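You operate a simulated robot arm through the tools that you are given. There is no shell and no other tool. Be economical: measure what you need, move in short steps, check, and stop when the job is done.

You run a simulated two-armed robot. Do the job below in one go: nothing can be reset, and whatever is moved stays where it is left.

TASK
Put the cream cartridge in the pot, cap it, seat it on the cart and open the outlet tap.

It is judged by the outcome, as a careful person would: the job done as asked, and still so three seconds after it is handed in. It fails if anything else is knocked over, pushed out of place, dropped, spilled or broken. Lids that push on must go on centred and level and be pressed home; caps that screw on are set level and turned clockwise until they are tight.

THE ROBOT
Two 7-joint arms with two-finger parallel grippers on one trunk, on a base that drives. Base frame: it is fixed to the floor where the robot stands at the start and does not move with it; the origin is under the middle of the robot, x ahead of it, y to its left, z up. Lengths are in mm, angles in degrees, forces in N, time in s.
The left shoulder is at the start at [50, 187, 1135], the right one opposite. With the tool pointing down near the work surface each hand reaches from about 100 to 320 mm from the robot's upright axis, wherever it stands, measured 20 degrees to its own side. Places, roughly: cart outlet tap [-1100, 900, 600]; cart plug (4x4x8 cm) [-1000, 500, 200]; cart switch [-1000, 900, 600]; grey pot ring [-1200, 900, 600]. Payload 3.43 kg a hand.
Tool frame (each hand has its own): the origin (TCP) lies between the finger pads and is the grasp point; the fingertips stand 30 mm ahead of it; z points along the fingers, y is the line along which they close. Largest opening 94 mm; finger width 28, thickness 10; the body of the gripper, 50 by 96 mm, starts 55 mm behind the TCP.
Orientation is that of the tool frame in the base frame, as a unit quaternion [w, x, y, z]. With the fingers straight down and closing along the base's y, the tool's x points along the base's -x, its y along +y and its z along -z.

THE INTERFACE
- The arms move only by the tool drive_tool. It takes "left_commands", "right_commands" or both (then of equal length, played together; a hand with none holds still); each is a list of rows, each a list of 7 numbers: the turn, a rotation vector about the tool's x, y, z in rad, then the shift along the tool's x, y, z in mm, then the gripper command, from -1 (shut) to 1 (fully open), values between in proportion. In form: [[wx, wy, wz, dx, dy, dz, claw], ...]. A call has 1 to 12 rows; each row is the pose to reach, as a shift and turn from the pose commanded when the call began, along the tool's axes at that moment. Each row takes 0.2 s and may step no farther than 50 mm and 8.6 degrees from the row before; otherwise, or with a gripper value out of range, the whole call is refused. A pose out of reach is approached as far as the arm can. The call stops where the force on the tool passes 80 N (or 10 N more than at its start, if that is more) or the arm is blocked; 0.2 s more then pass. Each finger travels about 153 mm/s and halts on what it meets, pressing with about 23 N; the grip force reading is that of the motor and also rises with nothing between the fingers. The clock runs only during rows and for 0.2 s after the last one: add rows that repeat a pose to give the fingers time. The reply holds the time, the measured pose of the TCP, the force on the tool along the base axes, the opening and the grip force, in the units named above and with some noise, with the torque about the TCP (base axes, N m) and any sound that the robot's microphone picked up.
- Cameras (640 x 400 px; columns grow to the right, rows downward): "scene" is now at [151.6, 40, 1321.6]; the picture's right is [0.33, -0.94, 0.00], its down [-0.37, -0.13, -0.92] and it looks along [0.87, 0.30, -0.39] (base axes); focal length 214 px, centre (320, 200). "left" rides on the left gripper at [76, -14, -102] in its tool frame; the picture's right is [0.18, 0.98, 0.00], its down [-0.75, 0.14, -0.64] and it looks along [-0.63, 0.12, 0.77] (tool axes); focal length 243 px, centre (320, 200). "right" rides on the right gripper at [76, 14, -102] in its tool frame; the picture's right is [-0.18, 0.98, 0.00], its down [-0.75, -0.14, -0.64] and it looks along [-0.63, -0.12, 0.77] (tool axes); focal length 243 px, centre (320, 200). There is no depth. A picture from a camera that has moved, and an enlarged one, comes with that camera's place and axes in the base frame and with its lens. The place of the scene camera against the robot may be out by one fixed shift of up to 18 mm in any direction.
- grab_frame(camera): a new picture of that camera. It takes no simulated time.
- raise_lower(by): slides the trunk up (or, below 0, down) by that many mm; the arms and the scene camera ride with it, the base frame stays. It gives what a move gives, with no picture.
- base_move(legs): drives the robot by 1 to 6 legs, each [ahead, left, turn to the left] in mm, mm and degrees, along the robot's own axes; the way and the turn of a leg run together, so that a leg with both is an arc; at most 1500 mm and 180 degrees a leg. The arms and the cameras ride along, it lands a little off, and it stops where it bumps. It gives what a move gives.
- aim_head(pan, tilt): turns the head with the scene camera to pan (to the left, within 80 degrees either way) and tilt (down, from -29 to 69), counted from straight ahead of the robot. It gives what a move gives.
- close_up(camera, box): a new picture of the part [left, top, right, bottom] of that camera's present view, enlarged. It takes no simulated time.
- sign_off(): hands the job in; it is judged then, once.

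Go step by step. Nothing tells you exact positions but the pictures and the camera data: compare them with the known pose of the tool, close in by small moves and look again before you grip or let go. The budget is 120 turns and 88 pictures, counting those below and the enlarged ones. Unless the task says otherwise, let go and move clear before handing in, and close with one line.

The tools are called after "Emit:" by a JSON object that holds its "method" and its "body". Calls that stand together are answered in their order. drive_tool: Moves the arms, as the interface text tells. Its arguments: {"type":"object","properties":{"left_commands":{"type":"array","items":{"type":"array","items":{"type":"number"}}},"right_commands":{"type":"array","items":{"type":"array","items":{"type":"number"}}}},"required":[]} The other tools are called the same way: raise_lower (by) slides the trunk up or down; base_move (legs) drives the base; aim_head (pan, tilt) turns the head that bears the scene camera; grab_frame (camera) takes a picture; close_up (camera, box) takes an enlarged picture of a part of a camera's view; sign_off () hands the job in.

At the start:

```text
clock: 0.0
left_ee_pos: [402.1, 275.3, 1228.0]
left_ee_rot: [0.0, -0.001, 1.0, 0.0]
left_force: [0.3, -0.1, 1.0]
left_ft_torque: [-0.01, -0.02, -0.01]
left_width: 94.0
left_gripper_force: 0.0
right_ee_pos: [339.8, -16.4, 1249.4]
right_ee_rot: [0.0, -0.001, 1.0, 0.0]
right_force: [0.1, 0.3, 0.2]
right_ft_torque: [-0.01, 0.0, -0.01]
right_width: 93.8
right_gripper_force: 0.0
trunk travel left (down, up): [-350.0, 82.0]
robot x, y, heading: [-0.7, -4.8, -0.1]
head pan, tilt: [19.3, 23.2]
```

scene: 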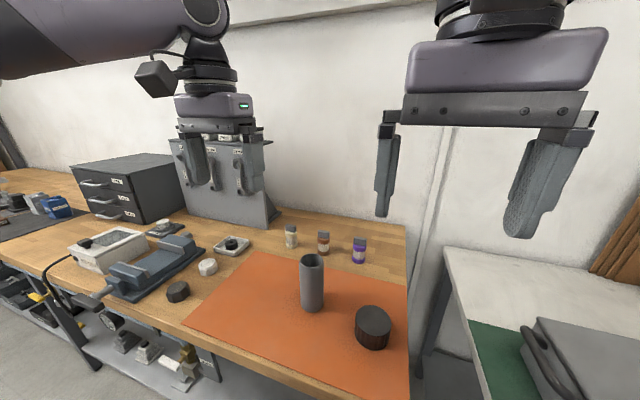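
right: 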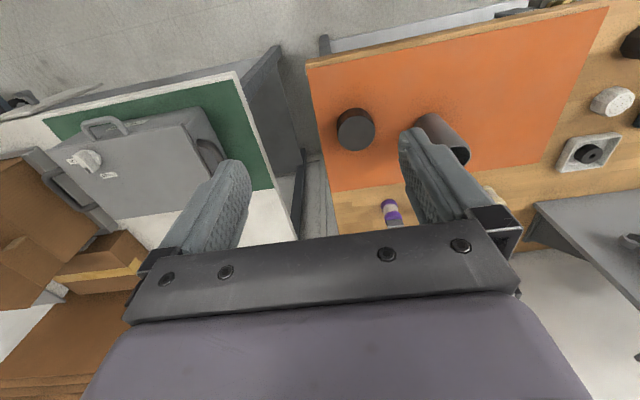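
left: 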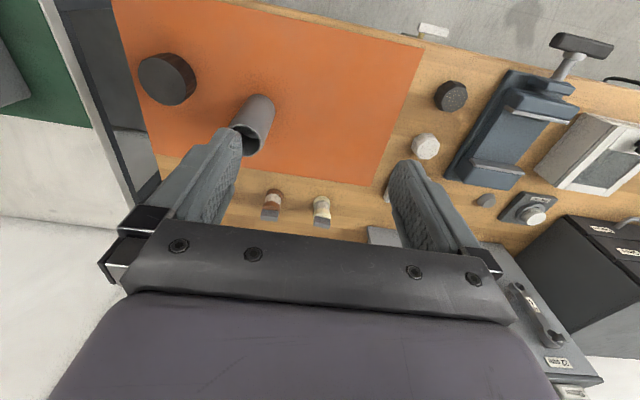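

I see a grey pot (tall tube) and a dark cap on an orange mat, with three small cartridges behind (cream, brown, purple). I'll look closer at the bench first.

Emit:
{"method": "close_up", "body": {"camera": "scene", "box": [240, 200, 420, 370]}}

Emit:
{"method": "close_up", "body": {"camera": "left", "box": [120, 30, 440, 230]}}

Emit:
{"method": "close_up", "body": {"camera": "scene", "box": [60, 200, 260, 325]}}

```text
2.35 times, centred on (330, 285) of scene
camera zoom: at [151.6, 40.0, 1321.6], right [0.33, -0.94, 0.0], down [-0.37, -0.13, -0.92], along [0.87, 0.3, -0.39], focal length 505 px, centre (296, 0)
```

zoom: 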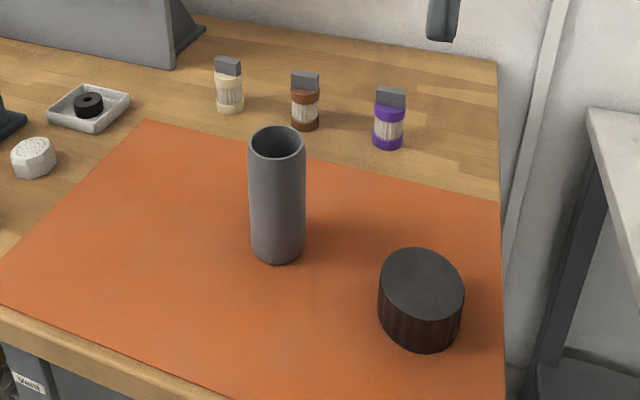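

```text
2.00 times, centred on (280, 130) of left
camera zoom: at [326.7, 260.5, 1330.2], right [-0.18, 0.98, 0.0], down [0.75, 0.14, 0.64], along [0.63, 0.12, -0.77], focal length 485 px, centre (400, 340)
```

zoom: 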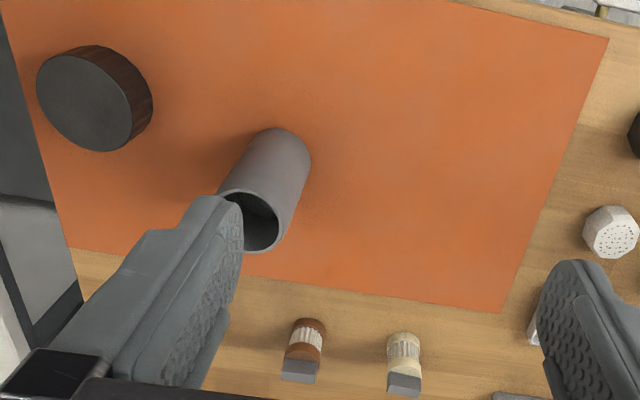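

```text
3.20 times, centred on (160, 262) of scene
camera zoom: at [151.6, 40.0, 1321.6], right [0.33, -0.94, 0.0], down [-0.37, -0.13, -0.92], along [0.87, 0.3, -0.39], focal length 686 px, centre (832, 0)
```

zoom: 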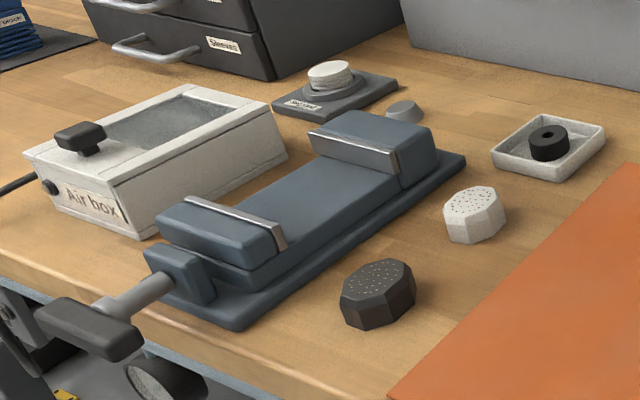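

Pot is at about (509,182), top z≈995; cap about (467,38); cream cartridge about (715,340). I'll lower the trunk so that the hands reach further and look from the left hand.

Emit:
{"method": "raise_lower", "body": {"by": -200}}

Emit:
{"method": "grab_frame", "body": {"camera": "scene"}}

Emit:
{"method": "grab_frame", "body": {"camera": "left"}}

```text
clock: 2.2
left_ee_pos: [402.9, 274.9, 1028.5]
left_ee_rot: [0.0, 0.0, 1.0, 0.0]
left_force: [0.2, -0.2, 0.0]
left_ft_torque: [0.02, -0.01, 0.03]
left_width: 94.1
left_gripper_force: 0.1
right_ee_pos: [340.6, -17.3, 1048.8]
right_ee_rot: [0.0, 0.0, 1.0, 0.0]
right_force: [0.3, 0.6, -0.5]
right_ft_torque: [0.01, -0.02, -0.02]
right_width: 94.2
right_gripper_force: 0.0
trunk travel left (down, up): [-150.0, 282.0]
robot x, y, heading: [0.5, -2.8, -0.2]
head pan, tilt: [19.3, 23.2]
```

```text
81 pictures are left
camera scene: at [151.6, 40.0, 1121.7], right [0.33, -0.94, 0.0], down [-0.37, -0.13, -0.92], along [0.87, 0.3, -0.39], focal length 214 px, centre (320, 200)
```

scene: 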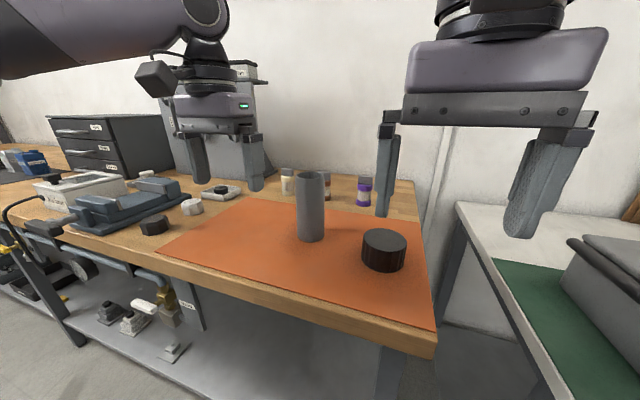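

```text
80 pictures are left
camera left: at [326.6, 260.5, 1130.3], right [-0.18, 0.98, 0.0], down [0.75, 0.14, 0.64], along [0.63, 0.12, -0.77], focal length 243 px, centre (320, 200)
```

left: 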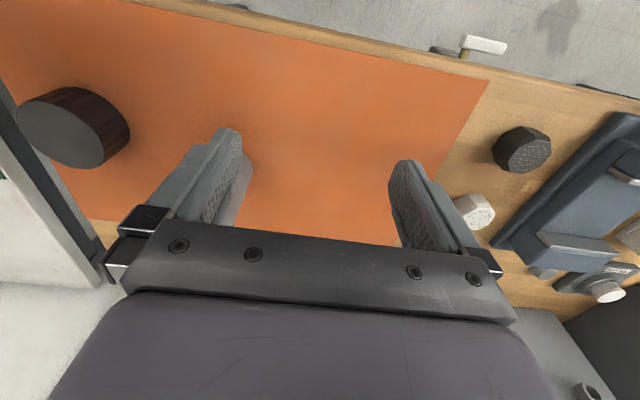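

I'll raise the left hand and reach forward toward the cream cartridge to see how far the arm goes.

Emit:
{"method": "drive_tool", "body": {"left_commands": [[0, 0, 0, 0, 0, -40, 1], [0, 0, 0, -30, 20, -60, 1], [0, 0, 0, -75, 35, -60, 1], [0, 0, 0, -120, 45, -60, 1], [0, 0, 0, -165, 55, -60, 1], [0, 0, 0, -210, 60, -60, 1], [0, 0, 0, -250, 65, -60, 1], [0, 0, 0, -250, 65, -60, 1]]}}

Emit:
{"method": "grab_frame", "body": {"camera": "left"}}

Emit:
{"method": "grab_frame", "body": {"camera": "scene"}}

```text
clock: 4.0
left_ee_pos: [520.4, 357.7, 1018.5]
left_ee_rot: [0.001, -0.001, 1.0, 0.0]
left_force: [0.4, 1.1, 0.5]
left_ft_torque: [0.0, 0.01, -0.04]
left_width: 94.0
left_gripper_force: 0.0
left hand out of reach, approached as far as the arm can: row 3, 4, 5, 6, 7, 8
right_ee_pos: [340.9, -17.1, 1049.3]
right_ee_rot: [0.0, 0.0, 1.0, -0.001]
right_force: [0.3, -0.4, -0.1]
right_ft_torque: [-0.02, 0.01, 0.01]
right_width: 93.7
right_gripper_force: 0.1
trunk travel left (down, up): [-150.0, 282.0]
robot x, y, heading: [-0.4, 3.3, 0.1]
head pan, tilt: [19.3, 23.2]
```

```text
79 pictures are left
camera left: at [443.7, 343.5, 1121.0], right [-0.19, 0.98, 0.0], down [0.75, 0.14, 0.64], along [0.63, 0.12, -0.77], focal length 243 px, centre (320, 200)
```

left: 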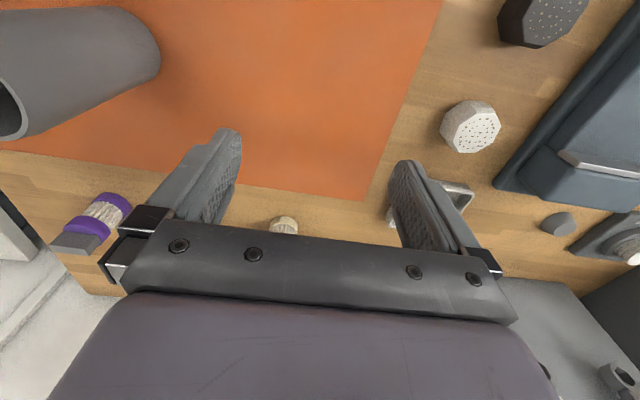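

```text
78 pictures are left
camera scene: at [151.6, 40.0, 1121.7], right [0.33, -0.94, 0.0], down [-0.37, -0.13, -0.92], along [0.87, 0.3, -0.39], focal length 214 px, centre (320, 200)
```

scene: 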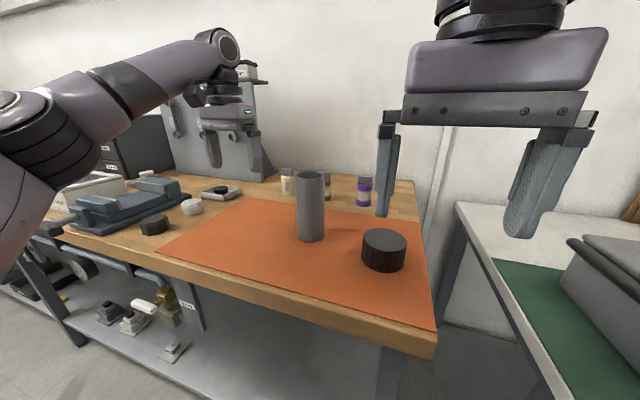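

The arm reaches only about 630 mm out, so the base must go closer. I'll look down to see the clearance to the bench.

Emit:
{"method": "aim_head", "body": {"pan": 0, "tilt": 69}}

Emit:
{"method": "grab_frame", "body": {"camera": "scene"}}

```text
clock: 5.1
left_ee_pos: [520.3, 358.3, 1018.1]
left_ee_rot: [0.001, -0.001, 1.0, 0.0]
left_force: [0.2, 0.0, -0.8]
left_ft_torque: [0.01, 0.0, -0.01]
left_width: 94.0
left_gripper_force: 0.1
right_ee_pos: [341.5, -17.3, 1048.2]
right_ee_rot: [0.0, 0.0, 1.0, 0.0]
right_force: [0.2, -0.6, 0.9]
right_ft_torque: [0.01, 0.0, -0.02]
right_width: 93.8
right_gripper_force: 0.1
trunk travel left (down, up): [-150.0, 282.0]
robot x, y, heading: [1.6, -4.4, 0.0]
head pan, tilt: [0.0, 68.8]
```

```text
77 pictures are left
camera scene: at [120.3, 9.4, 1059.4], right [0.0, -1.0, 0.0], down [-0.93, 0.0, -0.36], along [0.36, 0.0, -0.93], focal length 214 px, centre (320, 200)
```

scene: 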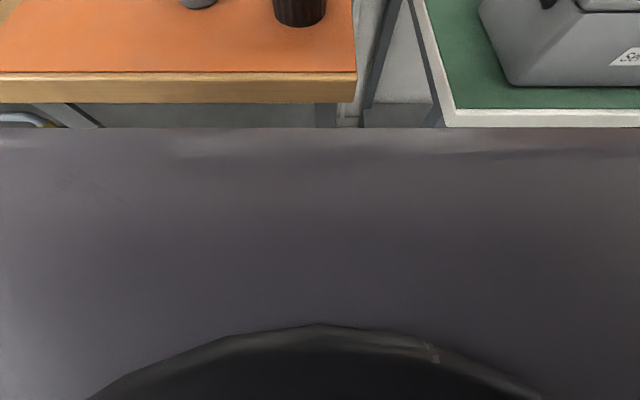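

Bench front edge is at x≈355. I'll drive ahead 120 mm and check.

Emit:
{"method": "base_move", "body": {"legs": [[120, 0, 0]]}}

Emit:
{"method": "grab_frame", "body": {"camera": "scene"}}

```text
clock: 6.3
left_ee_pos: [598.5, 358.2, 1017.4]
left_ee_rot: [-0.001, -0.001, 1.0, 0.001]
left_force: [0.2, 0.6, 0.5]
left_ft_torque: [0.01, 0.03, 0.01]
left_width: 93.8
left_gripper_force: 0.1
right_ee_pos: [418.0, -18.9, 1048.0]
right_ee_rot: [-0.002, 0.002, 1.0, 0.0]
right_force: [0.9, 0.3, 0.0]
right_ft_torque: [-0.02, -0.03, 0.03]
right_width: 93.8
right_gripper_force: 0.0
trunk travel left (down, up): [-150.0, 282.0]
robot x, y, heading: [78.5, 0.9, -0.5]
head pan, tilt: [0.0, 68.8]
stopped in leg 1: the robot was blocked; the commanded pose is now the measured one
```

```text
76 pictures are left
camera scene: at [196.7, 9.3, 1059.3], right [0.0, -1.0, 0.0], down [-0.93, 0.0, -0.36], along [0.36, 0.0, -0.93], focal length 214 px, centre (320, 200)
```

scene: 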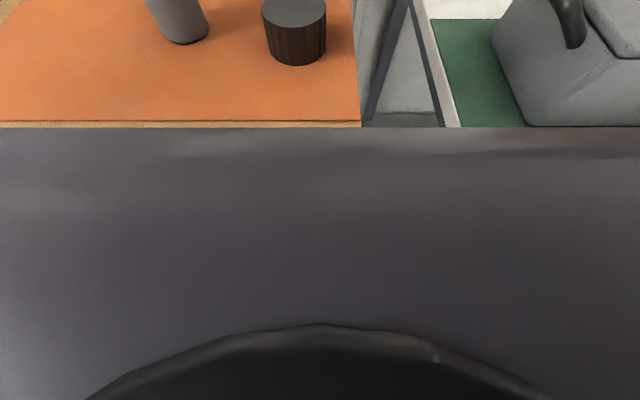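

The base stops at x≈78, about 275 mm from the bench edge. Raising the trunk and turning right ~30° brings the left shoulder forward, which should give the reach.

Emit:
{"method": "raise_lower", "body": {"by": 200}}

Emit:
{"method": "base_move", "body": {"legs": [[-15, 0, 0], [0, 0, -30]]}}

Emit:
{"method": "aim_head", "body": {"pan": 40, "tilt": 30}}

Emit:
{"method": "grab_frame", "body": {"camera": "scene"}}

Emit:
{"method": "grab_frame", "body": {"camera": "left"}}

```text
clock: 8.5
left_ee_pos: [597.8, 357.6, 1217.9]
left_ee_rot: [-0.001, 0.0, 1.0, 0.001]
left_force: [-0.6, 0.2, -0.5]
left_ft_torque: [-0.02, 0.01, -0.02]
left_width: 94.1
left_gripper_force: 0.0
right_ee_pos: [417.9, -18.6, 1247.5]
right_ee_rot: [-0.001, 0.002, 1.0, 0.0]
right_force: [-0.6, 0.6, -0.3]
right_ft_torque: [0.03, -0.01, -0.01]
right_width: 94.0
right_gripper_force: 0.1
trunk travel left (down, up): [-350.0, 82.0]
robot x, y, heading: [77.4, -0.0, -0.2]
head pan, tilt: [0.0, 68.8]
```

```text
clock: 10.7
left_ee_pos: [691.2, 49.5, 1218.0]
left_ee_rot: [0.0, 0.259, 0.966, 0.002]
left_force: [0.0, 0.0, -0.1]
left_ft_torque: [-0.02, 0.0, 0.0]
left_width: 94.1
left_gripper_force: 0.0
right_ee_pos: [348.7, -186.6, 1246.4]
right_ee_rot: [0.0, 0.261, 0.965, 0.001]
right_force: [0.5, 1.1, 0.9]
right_ft_torque: [-0.01, -0.01, 0.01]
right_width: 94.1
right_gripper_force: 0.1
trunk travel left (down, up): [-350.0, 82.0]
robot x, y, heading: [62.3, -3.4, -30.4]
head pan, tilt: [0.0, 68.8]
```

```text
clock: 11.8
left_ee_pos: [693.0, 50.6, 1218.1]
left_ee_rot: [-0.001, 0.258, 0.966, 0.001]
left_force: [0.4, 0.2, 0.1]
left_ft_torque: [0.0, -0.02, 0.0]
left_width: 93.9
left_gripper_force: 0.0
right_ee_pos: [350.1, -186.1, 1248.1]
right_ee_rot: [-0.001, 0.26, 0.966, 0.0]
right_force: [-0.1, 0.1, 0.0]
right_ft_torque: [-0.02, -0.04, -0.02]
right_width: 94.0
right_gripper_force: 0.1
trunk travel left (down, up): [-350.0, 82.0]
robot x, y, heading: [62.1, 1.9, -30.2]
head pan, tilt: [40.0, 30.0]
```

```text
75 pictures are left
camera scene: at [207.3, -4.3, 1310.7], right [0.17, -0.99, 0.0], down [-0.49, -0.09, -0.87], along [0.85, 0.15, -0.5], focal length 214 px, centre (320, 200)
```

scene: 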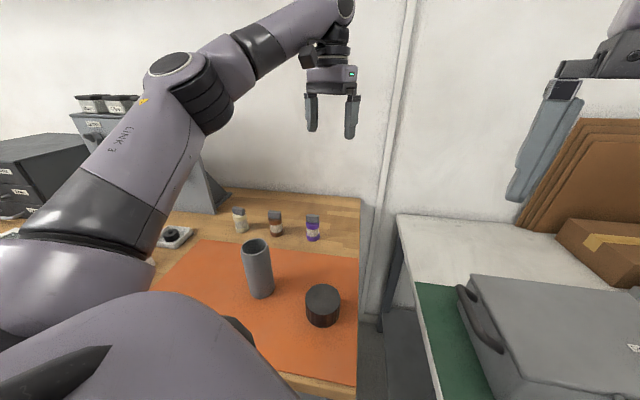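

```text
74 pictures are left
camera left: at [618.3, 74.6, 1319.9], right [0.33, 0.94, 0.0], down [0.72, -0.26, 0.64], along [0.61, -0.21, -0.77], focal length 243 px, centre (320, 200)
```

left: 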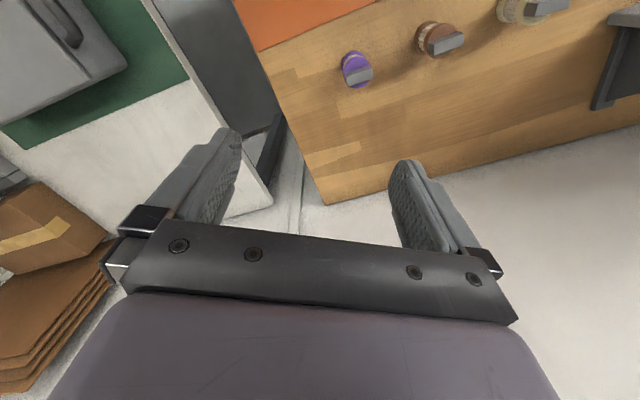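

The cream cartridge computes to about (722,341) with tab top z≈930, tab flat along y. I'll move the left hand above it, turning it so the fingers close along base x.

Emit:
{"method": "drive_tool", "body": {"left_commands": [[0, 0, 0.13, 15, 33, 22, 1], [0, 0, 0.26, 30, 66, 44, 1], [0, 0, 0.39, 45, 99, 66, 1], [0, 0, 0.52, 60, 132, 88, 1], [0, 0, 0.65, 75, 165, 110, 1], [0, 0, 0.78, 90, 198, 132, 1], [0, 0, 0.91, 105, 231, 154, 1], [0, 0, 1.04, 118, 264, 178, 1], [0, 0, 1.047, 118, 264, 178, 1]]}}

Emit:
{"method": "grab_frame", "body": {"camera": "left"}}

Emit:
{"method": "grab_frame", "body": {"camera": "scene"}}

```text
clock: 13.8
left_ee_pos: [722.7, 337.4, 1038.4]
left_ee_rot: [-0.001, 0.707, 0.707, 0.001]
left_force: [-0.1, -0.5, 0.6]
left_ft_torque: [0.03, 0.0, -0.01]
left_width: 93.9
left_gripper_force: 0.1
right_ee_pos: [349.0, -186.8, 1247.1]
right_ee_rot: [-0.001, 0.261, 0.965, 0.0]
right_force: [0.4, -0.4, 0.0]
right_ft_torque: [0.0, 0.03, 0.02]
right_width: 93.9
right_gripper_force: 0.0
trunk travel left (down, up): [-350.0, 82.0]
robot x, y, heading: [60.7, -1.3, -30.1]
head pan, tilt: [40.0, 30.0]
```

```text
73 pictures are left
camera left: at [707.6, 413.0, 1141.2], right [0.98, 0.18, 0.0], down [0.14, -0.75, 0.64], along [0.12, -0.63, -0.77], focal length 243 px, centre (320, 200)
```

left: 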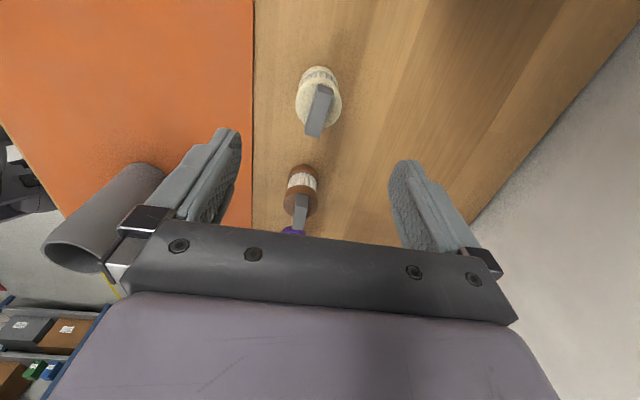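

```text
72 pictures are left
camera scene: at [207.1, -4.4, 1310.8], right [0.17, -0.98, 0.0], down [-0.49, -0.09, -0.87], along [0.85, 0.15, -0.5], focal length 214 px, centre (320, 200)
```

scene: 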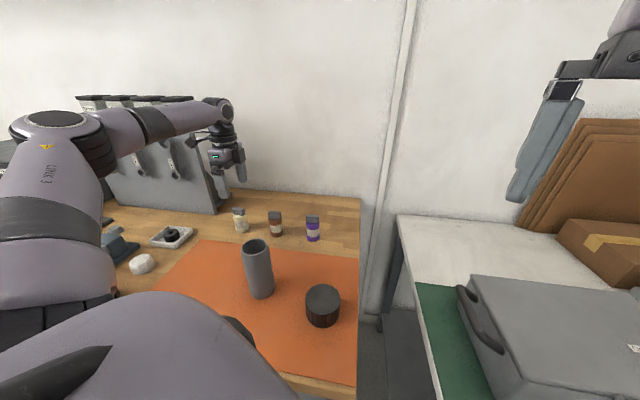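

Reached. A close-up of the cream cartridge will fix its position.

Emit:
{"method": "close_up", "body": {"camera": "left", "box": [240, 50, 400, 150]}}

```text
4.00 times, centred on (320, 100) of left
camera zoom: at [707.6, 413.0, 1141.2], right [0.98, 0.18, 0.0], down [0.14, -0.75, 0.64], along [0.12, -0.63, -0.77], focal length 970 px, centre (320, 600)
```

zoom: 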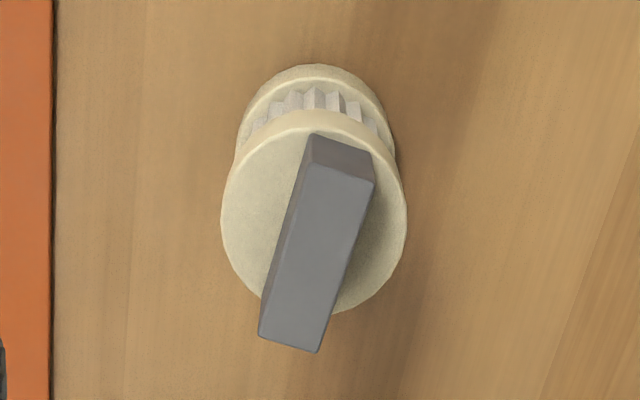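

Tab centre ≈ (722,337), top ≈ z 933, thin along x. I'll go down to just above and look again.

Emit:
{"method": "drive_tool", "body": {"left_commands": [[0, 0, 0, 0, 0, 35, 0.2], [0, 0, 0, 0, 0, 60, -0.2], [0, 0, 0, 0, 0, 75, -0.2], [0, 0, 0, 0, 0, 75, -0.2]]}}

Emit:
{"method": "close_up", "body": {"camera": "left", "box": [200, 60, 440, 240]}}

Emit:
{"method": "close_up", "body": {"camera": "scene", "box": [180, 150, 340, 250]}}

```text
clock: 14.8
left_ee_pos: [720.9, 336.3, 966.4]
left_ee_rot: [0.0, 0.707, 0.707, 0.0]
left_force: [0.6, 0.2, 0.5]
left_ft_torque: [0.0, 0.02, 0.01]
left_width: 37.7
left_gripper_force: 0.1
right_ee_pos: [348.2, -186.4, 1247.4]
right_ee_rot: [-0.001, 0.26, 0.966, 0.0]
right_force: [-0.1, -0.3, -0.1]
right_ft_torque: [-0.02, 0.0, 0.02]
right_width: 93.9
right_gripper_force: 0.1
trunk travel left (down, up): [-350.0, 82.0]
robot x, y, heading: [62.9, -5.0, -30.5]
head pan, tilt: [40.0, 30.0]
```

```text
2.22 times, centred on (320, 150) of left
camera zoom: at [706.1, 412.2, 1068.3], right [0.98, 0.18, 0.0], down [0.14, -0.75, 0.64], along [0.12, -0.63, -0.77], focal length 539 px, centre (320, 311)
```

zoom: 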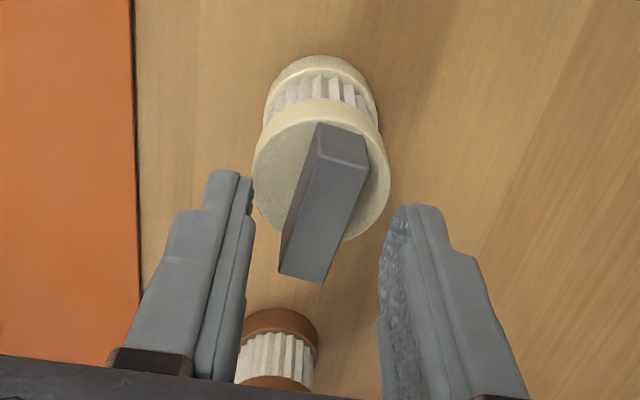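

```text
4.00 times, centred on (260, 200) of scene
camera zoom: at [207.2, -4.2, 1310.8], right [0.17, -0.98, 0.0], down [-0.49, -0.09, -0.87], along [0.85, 0.15, -0.5], focal length 858 px, centre (560, 200)
```

zoom: 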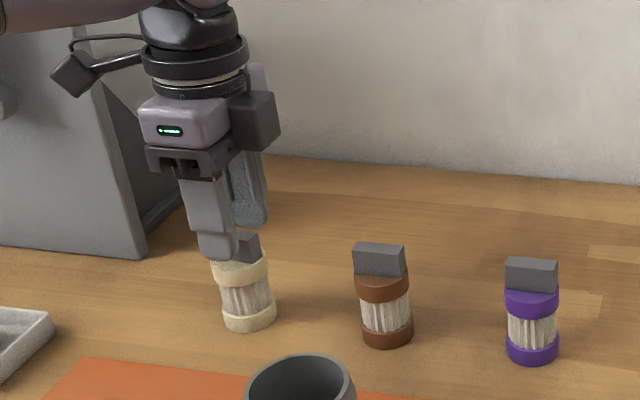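

The tab sits centred between the fingers. I'll go down 22 mm and close on it.

Emit:
{"method": "drive_tool", "body": {"left_commands": [[0, 0, 0, 0, 0, 12, -0.2], [0, 0, 0, 0, 0, 22, -0.2], [0, 0, 0, 0, 0, 22, -0.2], [0, 0, 0, 0, 0, 22, -1], [0, 0, 0, 0, 0, 22, -1], [0, 0, 0, 0, 0, 22, -1]]}}

Emit:
{"method": "close_up", "body": {"camera": "scene", "box": [180, 150, 340, 250]}}

```text
clock: 16.2
left_ee_pos: [719.9, 334.2, 951.5]
left_ee_rot: [0.006, 0.707, 0.707, 0.006]
left_force: [5.1, 8.3, 48.0]
left_ft_torque: [0.67, 0.03, -0.08]
left_width: 16.5
left_gripper_force: 22.7
right_ee_pos: [344.9, -188.1, 1249.2]
right_ee_rot: [0.0, 0.261, 0.965, 0.002]
right_force: [-0.1, 0.3, 0.5]
right_ft_torque: [0.02, -0.01, 0.03]
right_width: 93.9
right_gripper_force: 0.0
trunk travel left (down, up): [-350.0, 82.0]
robot x, y, heading: [58.8, 0.7, -30.1]
head pan, tilt: [40.0, 30.0]
```

```text
4.00 times, centred on (260, 200) of scene
camera zoom: at [202.7, -5.9, 1311.6], right [0.17, -0.98, 0.0], down [-0.49, -0.08, -0.87], along [0.86, 0.15, -0.5], focal length 858 px, centre (560, 200)
```

zoom: 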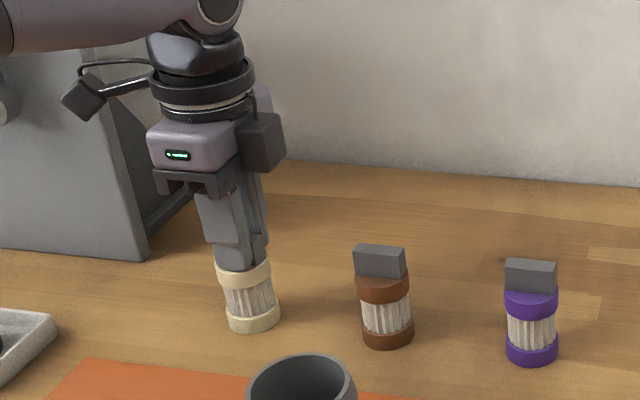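

Gripped the tab (16.5 mm), pressing slightly on the body. Now I lift and carry it toward the pot, stopping short and high.

Emit:
{"method": "drive_tool", "body": {"left_commands": [[0, 0, 0, 0, 0, -8, -1], [0, 0, 0, 0, 0, -45, -1], [0, 0, 0, 0, 0, -90, -1], [0, 0, 0, -20, -30, -120, -1], [0, 0, 0, -45, -65, -140, -1], [0, 0, 0, -70, -100, -160, -1], [0, 0, 0, -95, -135, -180, -1], [0, 0, 0, -115, -170, -190, -1], [0, 0, 0, -130, -195, -190, -1], [0, 0, 0, -130, -195, -190, -1]]}}

Emit:
{"method": "grab_frame", "body": {"camera": "left"}}

Emit:
{"method": "grab_frame", "body": {"camera": "scene"}}

```text
clock: 18.4
left_ee_pos: [525.0, 206.8, 1133.0]
left_ee_rot: [-0.001, 0.707, 0.707, 0.001]
left_force: [0.1, 0.9, -1.5]
left_ft_torque: [-0.03, 0.01, -0.01]
left_width: 13.2
left_gripper_force: 23.3
right_ee_pos: [349.4, -186.0, 1247.7]
right_ee_rot: [-0.001, 0.26, 0.966, 0.0]
right_force: [0.2, -1.1, -0.3]
right_ft_torque: [-0.02, -0.01, 0.02]
right_width: 94.0
right_gripper_force: 0.1
trunk travel left (down, up): [-350.0, 82.0]
robot x, y, heading: [60.9, 1.6, -30.1]
head pan, tilt: [40.0, 30.0]
```

```text
67 pictures are left
camera left: at [511.1, 282.2, 1235.8], right [0.98, 0.19, 0.0], down [0.14, -0.75, 0.64], along [0.12, -0.63, -0.77], focal length 243 px, centre (320, 200)
```

left: 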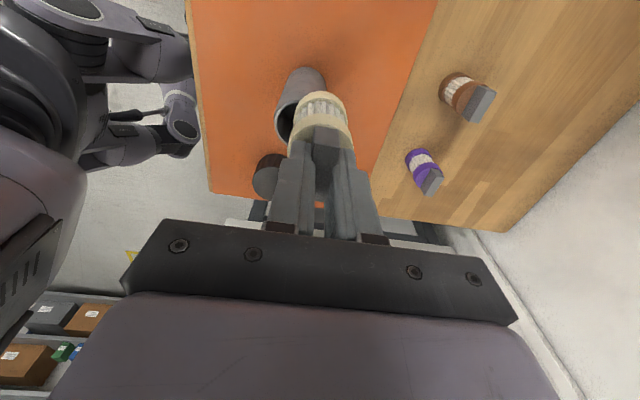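

```text
66 pictures are left
camera scene: at [207.4, -4.1, 1310.8], right [0.17, -0.98, 0.0], down [-0.49, -0.09, -0.87], along [0.85, 0.15, -0.5], focal length 214 px, centre (320, 200)
```

scene: 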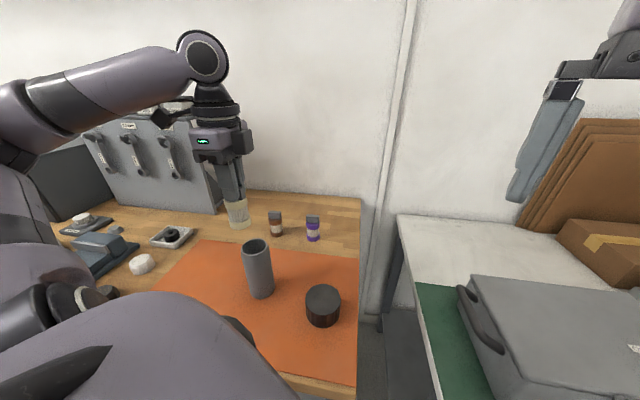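

The cartridge hangs from the left hand. I'll zoom both views on pot and cartridge to fix the offset.

Emit:
{"method": "close_up", "body": {"camera": "left", "box": [240, 50, 400, 150]}}

Emit:
{"method": "close_up", "body": {"camera": "scene", "box": [180, 180, 360, 340]}}

```text
4.00 times, centred on (320, 100) of left
camera zoom: at [511.1, 282.2, 1235.8], right [0.98, 0.19, 0.0], down [0.14, -0.75, 0.64], along [0.12, -0.63, -0.77], focal length 970 px, centre (320, 600)
```

zoom: 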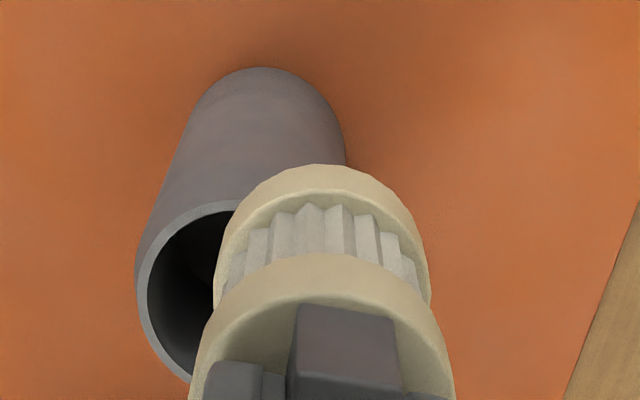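

```text
2.50 times, centred on (270, 260) of scene
camera zoom: at [207.4, -4.1, 1310.8], right [0.17, -0.98, 0.0], down [-0.49, -0.09, -0.87], along [0.85, 0.15, -0.5], focal length 536 px, centre (445, 50)
```

zoom: 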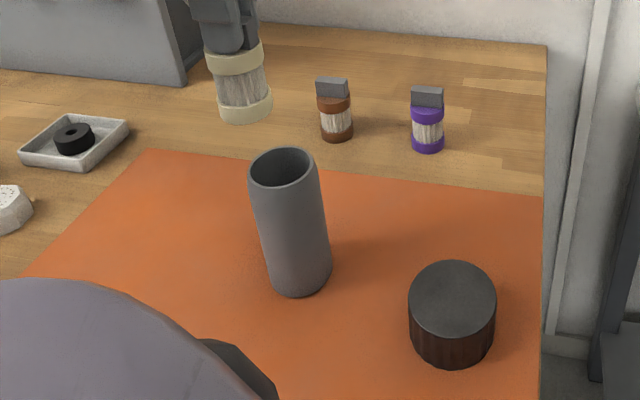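

Pot rim centre ≈ (510,183), z≈994, inner ≈ 49 mm against the 43 mm cartridge. I'll move to just above the rim and compare.

Emit:
{"method": "drive_tool", "body": {"left_commands": [[0, 0, 0, -12, -8, 10, -1], [0, 0, 0, -24, -15, 25, -1], [0, 0, 0, -24, -15, 36, -1], [0, 0, 0, -24, -15, 36, -1]]}}

Emit:
{"method": "close_up", "body": {"camera": "left", "box": [240, 50, 400, 150]}}

Emit:
{"method": "close_up", "body": {"camera": "scene", "box": [190, 180, 330, 300]}}

```text
clock: 19.4
left_ee_pos: [510.4, 183.1, 1095.6]
left_ee_rot: [-0.001, 0.707, 0.707, 0.001]
left_force: [-0.3, 0.8, -0.8]
left_ft_torque: [0.02, -0.01, -0.05]
left_width: 13.3
left_gripper_force: 22.8
right_ee_pos: [348.2, -187.1, 1247.2]
right_ee_rot: [-0.001, 0.26, 0.966, 0.0]
right_force: [0.8, 0.1, -0.5]
right_ft_torque: [0.01, -0.02, 0.0]
right_width: 94.0
right_gripper_force: 0.1
trunk travel left (down, up): [-350.0, 82.0]
robot x, y, heading: [60.1, -0.5, -30.3]
head pan, tilt: [40.0, 30.0]
```

```text
4.00 times, centred on (320, 100) of left
camera zoom: at [496.4, 258.7, 1199.7], right [0.98, 0.18, 0.0], down [0.14, -0.75, 0.64], along [0.12, -0.63, -0.77], focal length 970 px, centre (320, 600)
```

zoom: 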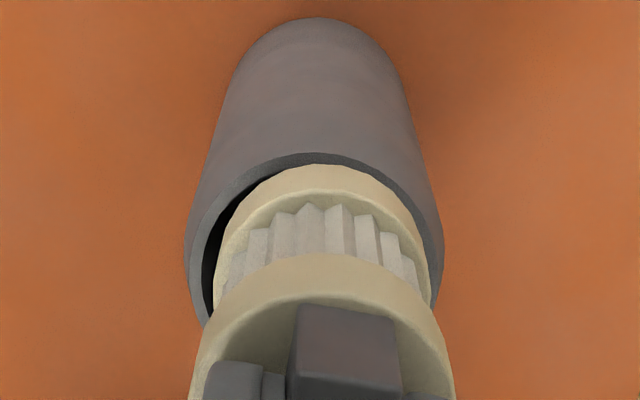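

```text
3.33 times, centred on (260, 240) of scene
camera zoom: at [207.3, -4.2, 1310.8], right [0.17, -0.98, 0.0], down [-0.49, -0.09, -0.87], along [0.85, 0.15, -0.5], focal length 715 px, centre (520, 67)
```

zoom: 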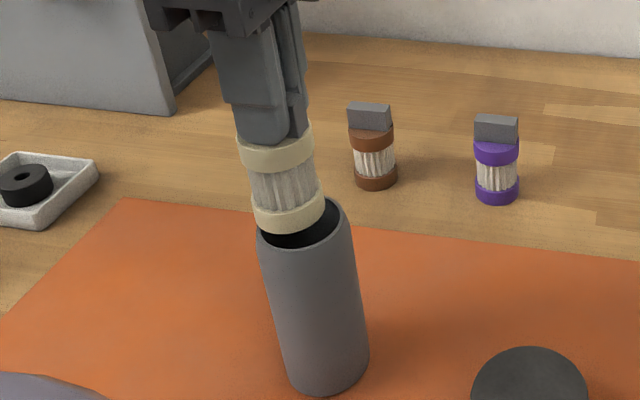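

The pot axis lies about 5 mm toward −y of the cartridge. Correcting and checking.

Emit:
{"method": "drive_tool", "body": {"left_commands": [[0, 0, 0, -5, -0.6, 0, -1], [0, 0, 0, -5, -0.6, 6, -1], [0, 0, 0, -5, -0.6, 6, -1]]}}

Emit:
{"method": "close_up", "body": {"camera": "left", "box": [240, 50, 400, 150]}}

Emit:
{"method": "close_up", "body": {"camera": "scene", "box": [220, 210, 300, 260]}}

```text
clock: 20.2
left_ee_pos: [510.1, 179.2, 1090.3]
left_ee_rot: [-0.001, 0.707, 0.707, 0.001]
left_force: [0.1, 0.5, -0.4]
left_ft_torque: [-0.02, -0.03, 0.06]
left_width: 13.4
left_gripper_force: 22.6
right_ee_pos: [348.7, -188.0, 1247.2]
right_ee_rot: [-0.001, 0.261, 0.965, 0.001]
right_force: [0.6, 0.6, 0.0]
right_ft_torque: [0.03, 0.01, 0.0]
right_width: 94.0
right_gripper_force: 0.1
trunk travel left (down, up): [-350.0, 82.0]
robot x, y, heading: [63.8, -1.3, -30.3]
head pan, tilt: [40.0, 30.0]
```

```text
4.00 times, centred on (320, 100) of left
camera zoom: at [495.7, 254.7, 1193.8], right [0.98, 0.18, 0.0], down [0.14, -0.75, 0.64], along [0.12, -0.63, -0.77], focal length 970 px, centre (320, 600)
```

zoom: 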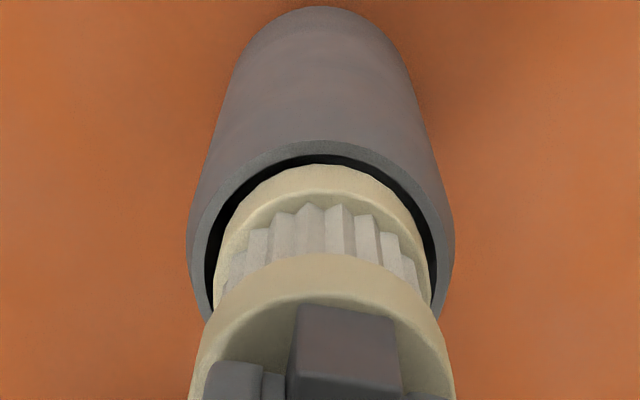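

```text
8.00 times, centred on (260, 235) of scene
camera zoom: at [207.3, -4.2, 1310.8], right [0.17, -0.98, 0.0], down [-0.49, -0.09, -0.87], along [0.85, 0.15, -0.5], focal length 1716 px, centre (800, -80)
```

zoom: 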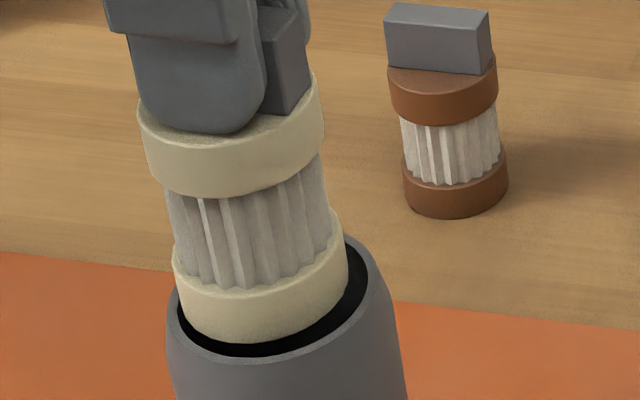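

Views agree: the cartridge is ~10 mm above the rim and needs ~3 mm more toward −y. Shift, lower part way and check.

Emit:
{"method": "drive_tool", "body": {"left_commands": [[0, 0, 0, -3.2, 0.3, 0, -1], [0, 0, 0, -3.2, 0.3, 7, -1], [0, 0, 0, -3.2, 0.3, 7, -1]]}}

Emit:
{"method": "close_up", "body": {"camera": "left", "box": [240, 50, 400, 150]}}

Emit:
{"method": "close_up", "body": {"camera": "scene", "box": [220, 210, 300, 260]}}

```text
clock: 21.0
left_ee_pos: [512.0, 176.3, 1084.8]
left_ee_rot: [0.0, 0.707, 0.707, 0.001]
left_force: [0.5, 0.6, -0.1]
left_ft_torque: [0.01, -0.01, -0.01]
left_width: 13.2
left_gripper_force: 22.9
right_ee_pos: [347.6, -185.6, 1247.6]
right_ee_rot: [-0.001, 0.26, 0.966, 0.0]
right_force: [-0.7, 0.6, 0.5]
right_ft_torque: [0.0, 0.03, 0.0]
right_width: 93.8
right_gripper_force: 0.0
trunk travel left (down, up): [-350.0, 82.0]
robot x, y, heading: [62.1, -3.5, -30.0]
head pan, tilt: [40.0, 30.0]
```

```text
4.00 times, centred on (320, 100) of left
camera zoom: at [496.7, 251.2, 1186.8], right [0.98, 0.18, 0.0], down [0.14, -0.75, 0.64], along [0.12, -0.63, -0.77], focal length 970 px, centre (320, 600)
```

zoom: 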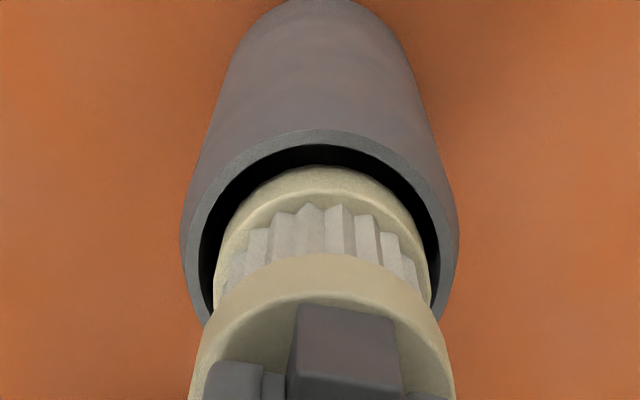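

```text
8.00 times, centred on (260, 235) of scene
camera zoom: at [207.3, -4.2, 1310.8], right [0.17, -0.98, 0.0], down [-0.49, -0.09, -0.87], along [0.85, 0.15, -0.5], focal length 1716 px, centre (800, -80)
```

zoom: 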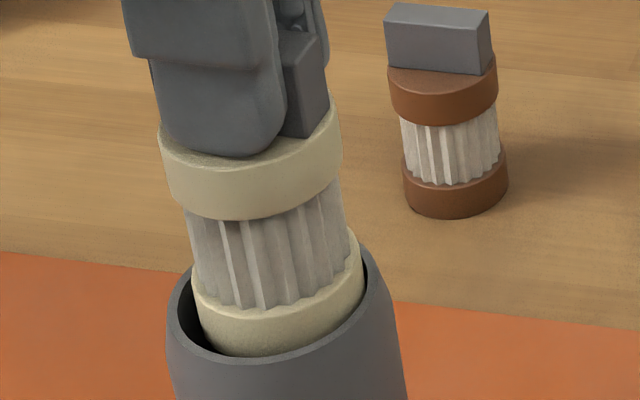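

Centred now. Lowering into the pot in steps, watching forces.

Emit:
{"method": "drive_tool", "body": {"left_commands": [[0, 0, 0, 0, -0.5, 8, -1], [0, 0, 0, 0, -0.5, 16, -1], [0, 0, 0, 0, -0.5, 24, -1], [0, 0, 0, 0, -0.5, 32, -1], [0, 0, 0, 0, -0.5, 40, -1], [0, 0, 0, 0, -0.5, 50, -1]]}}

Emit:
{"method": "close_up", "body": {"camera": "scene", "box": [200, 180, 320, 300]}}

Emit:
{"method": "close_up", "body": {"camera": "left", "box": [200, 50, 440, 200]}}

```text
clock: 22.4
left_ee_pos: [509.5, 175.2, 1034.0]
left_ee_rot: [0.0, 0.707, 0.707, 0.0]
left_force: [0.0, 0.0, -0.5]
left_ft_torque: [0.02, -0.01, 0.01]
left_width: 12.8
left_gripper_force: 23.3
right_ee_pos: [349.2, -186.6, 1247.8]
right_ee_rot: [-0.001, 0.261, 0.965, 0.0]
right_force: [0.2, 0.7, -1.1]
right_ft_torque: [0.01, 0.01, -0.03]
right_width: 93.9
right_gripper_force: 0.0
trunk travel left (down, up): [-350.0, 82.0]
robot x, y, heading: [57.9, 0.1, -30.2]
head pan, tilt: [40.0, 30.0]
```

```text
3.33 times, centred on (260, 240) of scene
camera zoom: at [207.4, -4.1, 1310.8], right [0.17, -0.98, 0.0], down [-0.49, -0.09, -0.87], along [0.85, 0.15, -0.5], focal length 715 px, centre (520, 67)
```

zoom: 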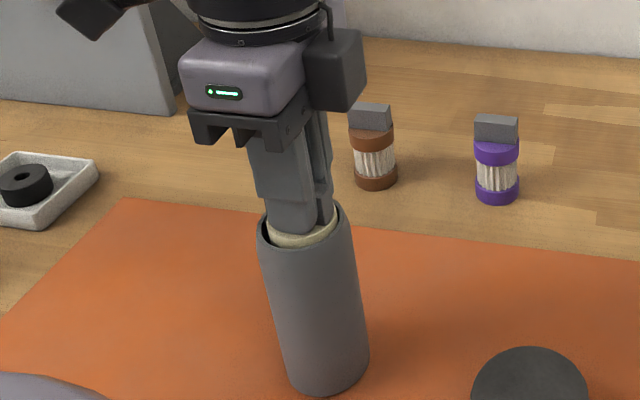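

```text
2.67 times, centred on (320, 125) of left
camera zoom: at [495.3, 251.4, 1136.3], right [0.98, 0.18, 0.0], down [0.14, -0.75, 0.64], along [0.12, -0.63, -0.77], focal length 647 px, centre (320, 400)
```

zoom: 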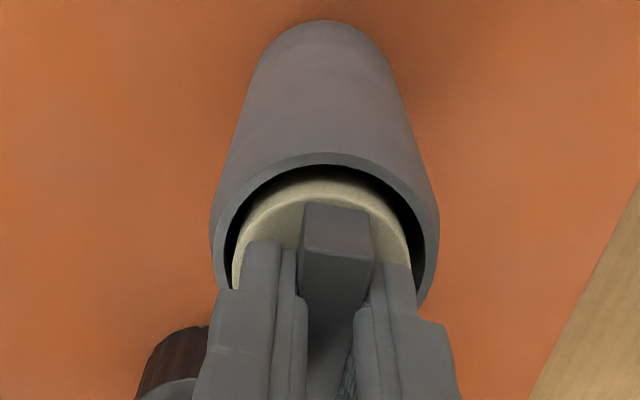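

Sliding in freely. The fingers step wider near TCP height, so I continue carefully.

Emit:
{"method": "drive_tool", "body": {"left_commands": [[0, 0, 0, 0, 0, 7, -1], [0, 0, 0, 0, 0, 14, -1], [0, 0, 0, 0, 0, 20, -1]]}}

Emit:
{"method": "close_up", "body": {"camera": "left", "box": [200, 50, 440, 200]}}

Emit:
{"method": "close_up", "body": {"camera": "scene", "box": [220, 190, 320, 260]}}

```text
clock: 23.1
left_ee_pos: [512.1, 173.5, 1029.1]
left_ee_rot: [0.011, 0.705, 0.709, 0.011]
left_force: [-10.2, 2.4, 41.6]
left_ft_torque: [0.25, 1.11, 0.04]
left_width: 13.8
left_gripper_force: 22.9
right_ee_pos: [345.9, -187.8, 1248.4]
right_ee_rot: [0.001, 0.261, 0.965, 0.0]
right_force: [-0.1, 0.1, 0.2]
right_ft_torque: [-0.01, -0.04, -0.05]
right_width: 94.2
right_gripper_force: 0.0
trunk travel left (down, up): [-350.0, 82.0]
robot x, y, heading: [62.3, 0.0, -30.0]
head pan, tilt: [40.0, 30.0]
stopped in row 3 (left hand): the force on the tool passed its limit at 88 N (the readings are from after the stop); the commanded pose is now the measured one
```

```text
2.67 times, centred on (320, 125) of left
camera zoom: at [493.5, 250.3, 1131.4], right [0.98, 0.19, 0.03], down [0.12, -0.75, 0.65], along [0.14, -0.63, -0.76], focal length 647 px, centre (320, 400)
```

zoom: 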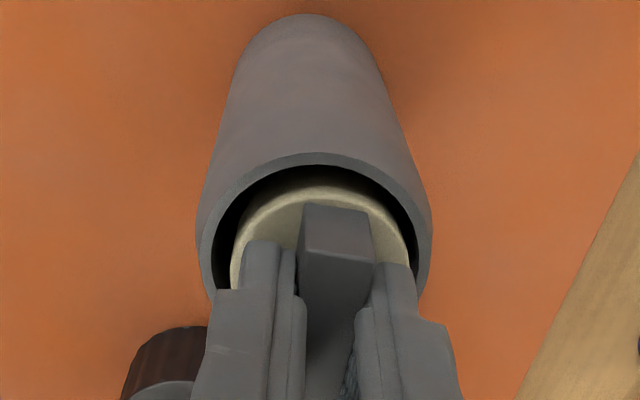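

```text
5.71 times, centred on (270, 225) of scene
camera zoom: at [203.7, -4.6, 1311.4], right [0.17, -0.98, 0.0], down [-0.49, -0.09, -0.87], along [0.85, 0.15, -0.5], focal length 1226 px, centre (606, 57)
```

zoom: 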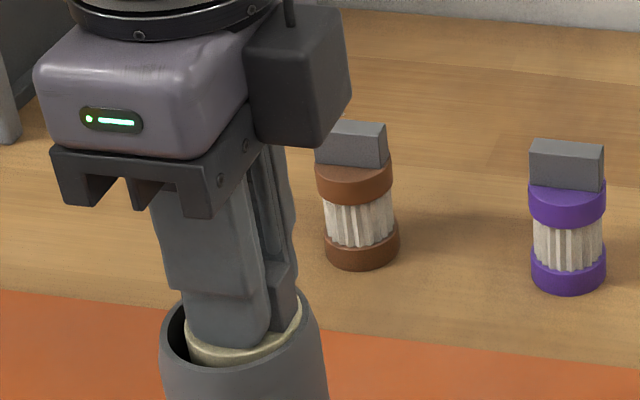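

Contact at TCP z≈1029; it could be an inner seat under the cartridge, or a fingertip on the rim. I'll back off, level the hand, and touch down again to tell which.

Emit:
{"method": "drive_tool", "body": {"left_commands": [[0.031, 0, 0.006, 1.5, 0, -8, -1], [0.031, 0, 0.006, 1.5, 0, -8, -1]]}}

Emit:
{"method": "close_up", "body": {"camera": "left", "box": [240, 60, 400, 160]}}

Emit:
{"method": "close_up", "body": {"camera": "scene", "box": [220, 200, 320, 300]}}

```text
clock: 23.7
left_ee_pos: [514.1, 175.2, 1031.4]
left_ee_rot: [-0.006, 0.708, 0.707, -0.005]
left_force: [-0.6, 1.0, -1.0]
left_ft_torque: [0.02, 0.04, -0.02]
left_width: 13.4
left_gripper_force: 23.2
right_ee_pos: [349.5, -186.3, 1246.3]
right_ee_rot: [-0.002, 0.26, 0.965, 0.0]
right_force: [-1.1, 0.7, 1.0]
right_ft_torque: [0.0, 0.04, 0.02]
right_width: 94.2
right_gripper_force: 0.0
trunk travel left (down, up): [-350.0, 82.0]
robot x, y, heading: [62.4, 2.5, -29.9]
head pan, tilt: [40.0, 30.0]
```

```text
4.00 times, centred on (320, 110) of left
camera zoom: at [500.9, 252.1, 1133.4], right [0.98, 0.18, -0.01], down [0.15, -0.76, 0.64], along [0.11, -0.63, -0.77], focal length 970 px, centre (320, 560)
```

zoom: 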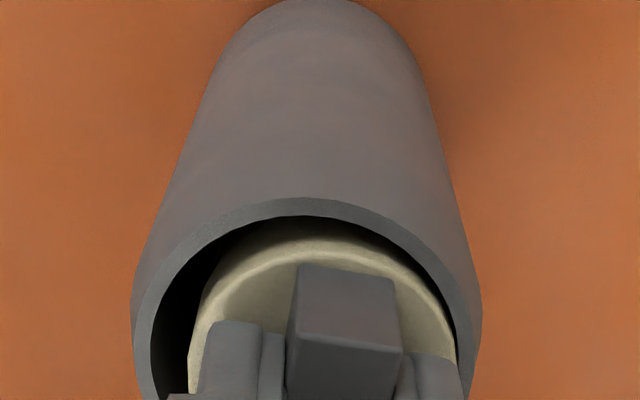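

```text
4.00 times, centred on (270, 250) of scene
camera zoom: at [207.5, -3.7, 1310.3], right [0.17, -0.98, 0.0], down [-0.49, -0.09, -0.87], along [0.85, 0.15, -0.5], focal length 858 px, centre (520, 0)
```

zoom: 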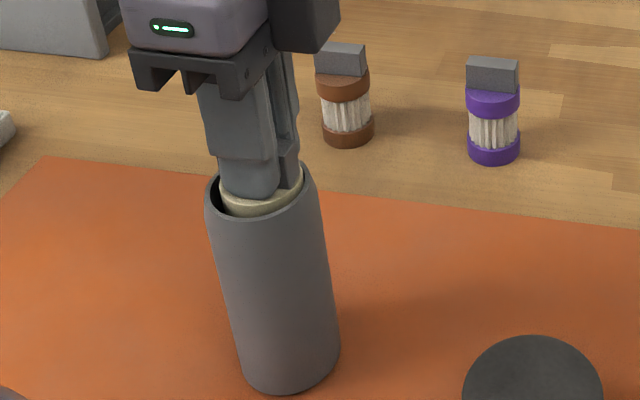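

The hand is now ~2 mm too far +x. Re-centre, level, and touch down again gently.

Emit:
{"method": "drive_tool", "body": {"left_commands": [[-0.016, 0, 0, 0, -1.8, 0, -1], [-0.016, 0, 0, 0, -1.8, 3, -1], [-0.016, 0, 0, 0, -1.8, 6, -1], [-0.016, 0, 0, 0, -1.8, 8, -1], [-0.016, 0, 0, 0, -1.8, 10, -1], [-0.016, 0, 0, 0, -1.8, 10, -1]]}}

Emit:
{"method": "close_up", "body": {"camera": "left", "box": [240, 60, 400, 160]}}

```text
clock: 25.1
left_ee_pos: [510.6, 175.8, 1027.9]
left_ee_rot: [0.011, 0.707, 0.707, 0.009]
left_force: [2.6, 10.8, 68.0]
left_ft_torque: [1.01, 0.34, 0.03]
left_width: 13.2
left_gripper_force: 23.0
right_ee_pos: [344.5, -185.9, 1249.4]
right_ee_rot: [0.001, 0.261, 0.965, 0.002]
right_force: [-0.2, 0.4, 0.2]
right_ft_torque: [-0.02, 0.0, -0.03]
right_width: 94.0
right_gripper_force: 0.1
trunk travel left (down, up): [-350.0, 82.0]
robot x, y, heading: [64.6, -1.1, -30.0]
head pan, tilt: [40.0, 30.0]
```

```text
4.00 times, centred on (320, 110) of left
camera zoom: at [493.6, 251.9, 1131.1], right [0.98, 0.18, 0.03], down [0.12, -0.75, 0.65], along [0.14, -0.63, -0.76], focal length 970 px, centre (320, 560)
```

zoom: 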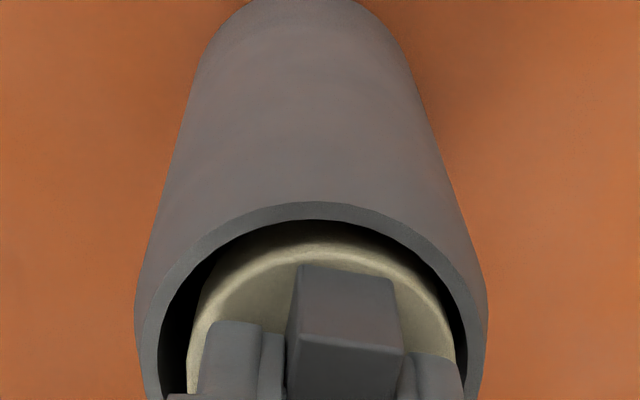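

Contact occurs at the same height with a near-central reaction, so the cartridge is resting on an inner seat with its tab standing proud. I'll unload, open just slightly and lift.

Emit:
{"method": "drive_tool", "body": {"left_commands": [[0, 0, 0, 0, 0, -5, -1], [0, 0, 0, 0, 0, -5, -1], [0, 0, 0, 0, 0, -5, -0.6], [0, 0, 0, 0, 0, -5, -0.6], [0, 0, 0, 0, 0, -15, -0.6], [0, 0, 0, 0, 0, -40, -0.6], [0, 0, 0, 0, 0, -80, -0.6]]}}

Emit:
{"method": "close_up", "body": {"camera": "left", "box": [240, 60, 400, 160]}}

Emit:
{"method": "close_up", "body": {"camera": "scene", "box": [200, 180, 360, 340]}}

```text
clock: 26.7
left_ee_pos: [510.3, 175.3, 1101.2]
left_ee_rot: [0.0, 0.708, 0.706, 0.002]
left_force: [0.6, 0.2, -0.7]
left_ft_torque: [0.01, 0.02, -0.04]
left_width: 18.9
left_gripper_force: 0.0
right_ee_pos: [348.4, -186.2, 1247.6]
right_ee_rot: [-0.001, 0.26, 0.966, 0.001]
right_force: [1.0, 1.0, 0.7]
right_ft_torque: [0.01, 0.01, -0.04]
right_width: 93.8
right_gripper_force: 0.0
trunk travel left (down, up): [-350.0, 82.0]
robot x, y, heading: [59.9, 1.0, -29.9]
head pan, tilt: [40.0, 30.0]
```

```text
4.00 times, centred on (320, 110) of left
camera zoom: at [495.7, 251.3, 1204.5], right [0.98, 0.18, 0.0], down [0.14, -0.75, 0.64], along [0.12, -0.63, -0.77], focal length 970 px, centre (320, 560)
```

zoom: 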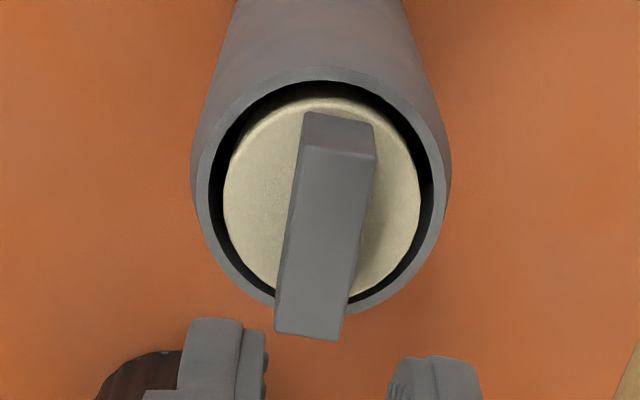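

```text
2.50 times, centred on (280, 260) of scene
camera zoom: at [206.8, -4.3, 1310.7], right [0.17, -0.98, 0.0], down [-0.49, -0.09, -0.87], along [0.85, 0.15, -0.5], focal length 536 px, centre (420, 50)
```

zoom: 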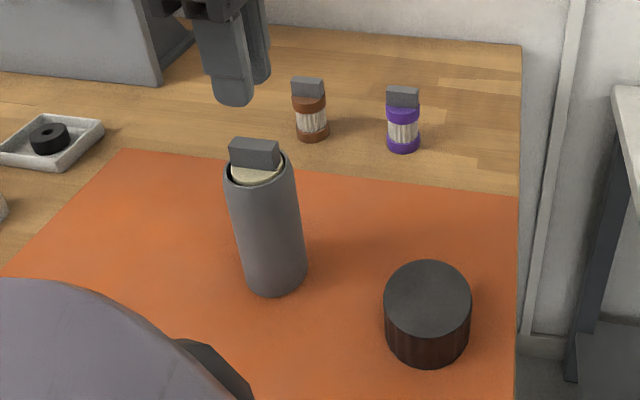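

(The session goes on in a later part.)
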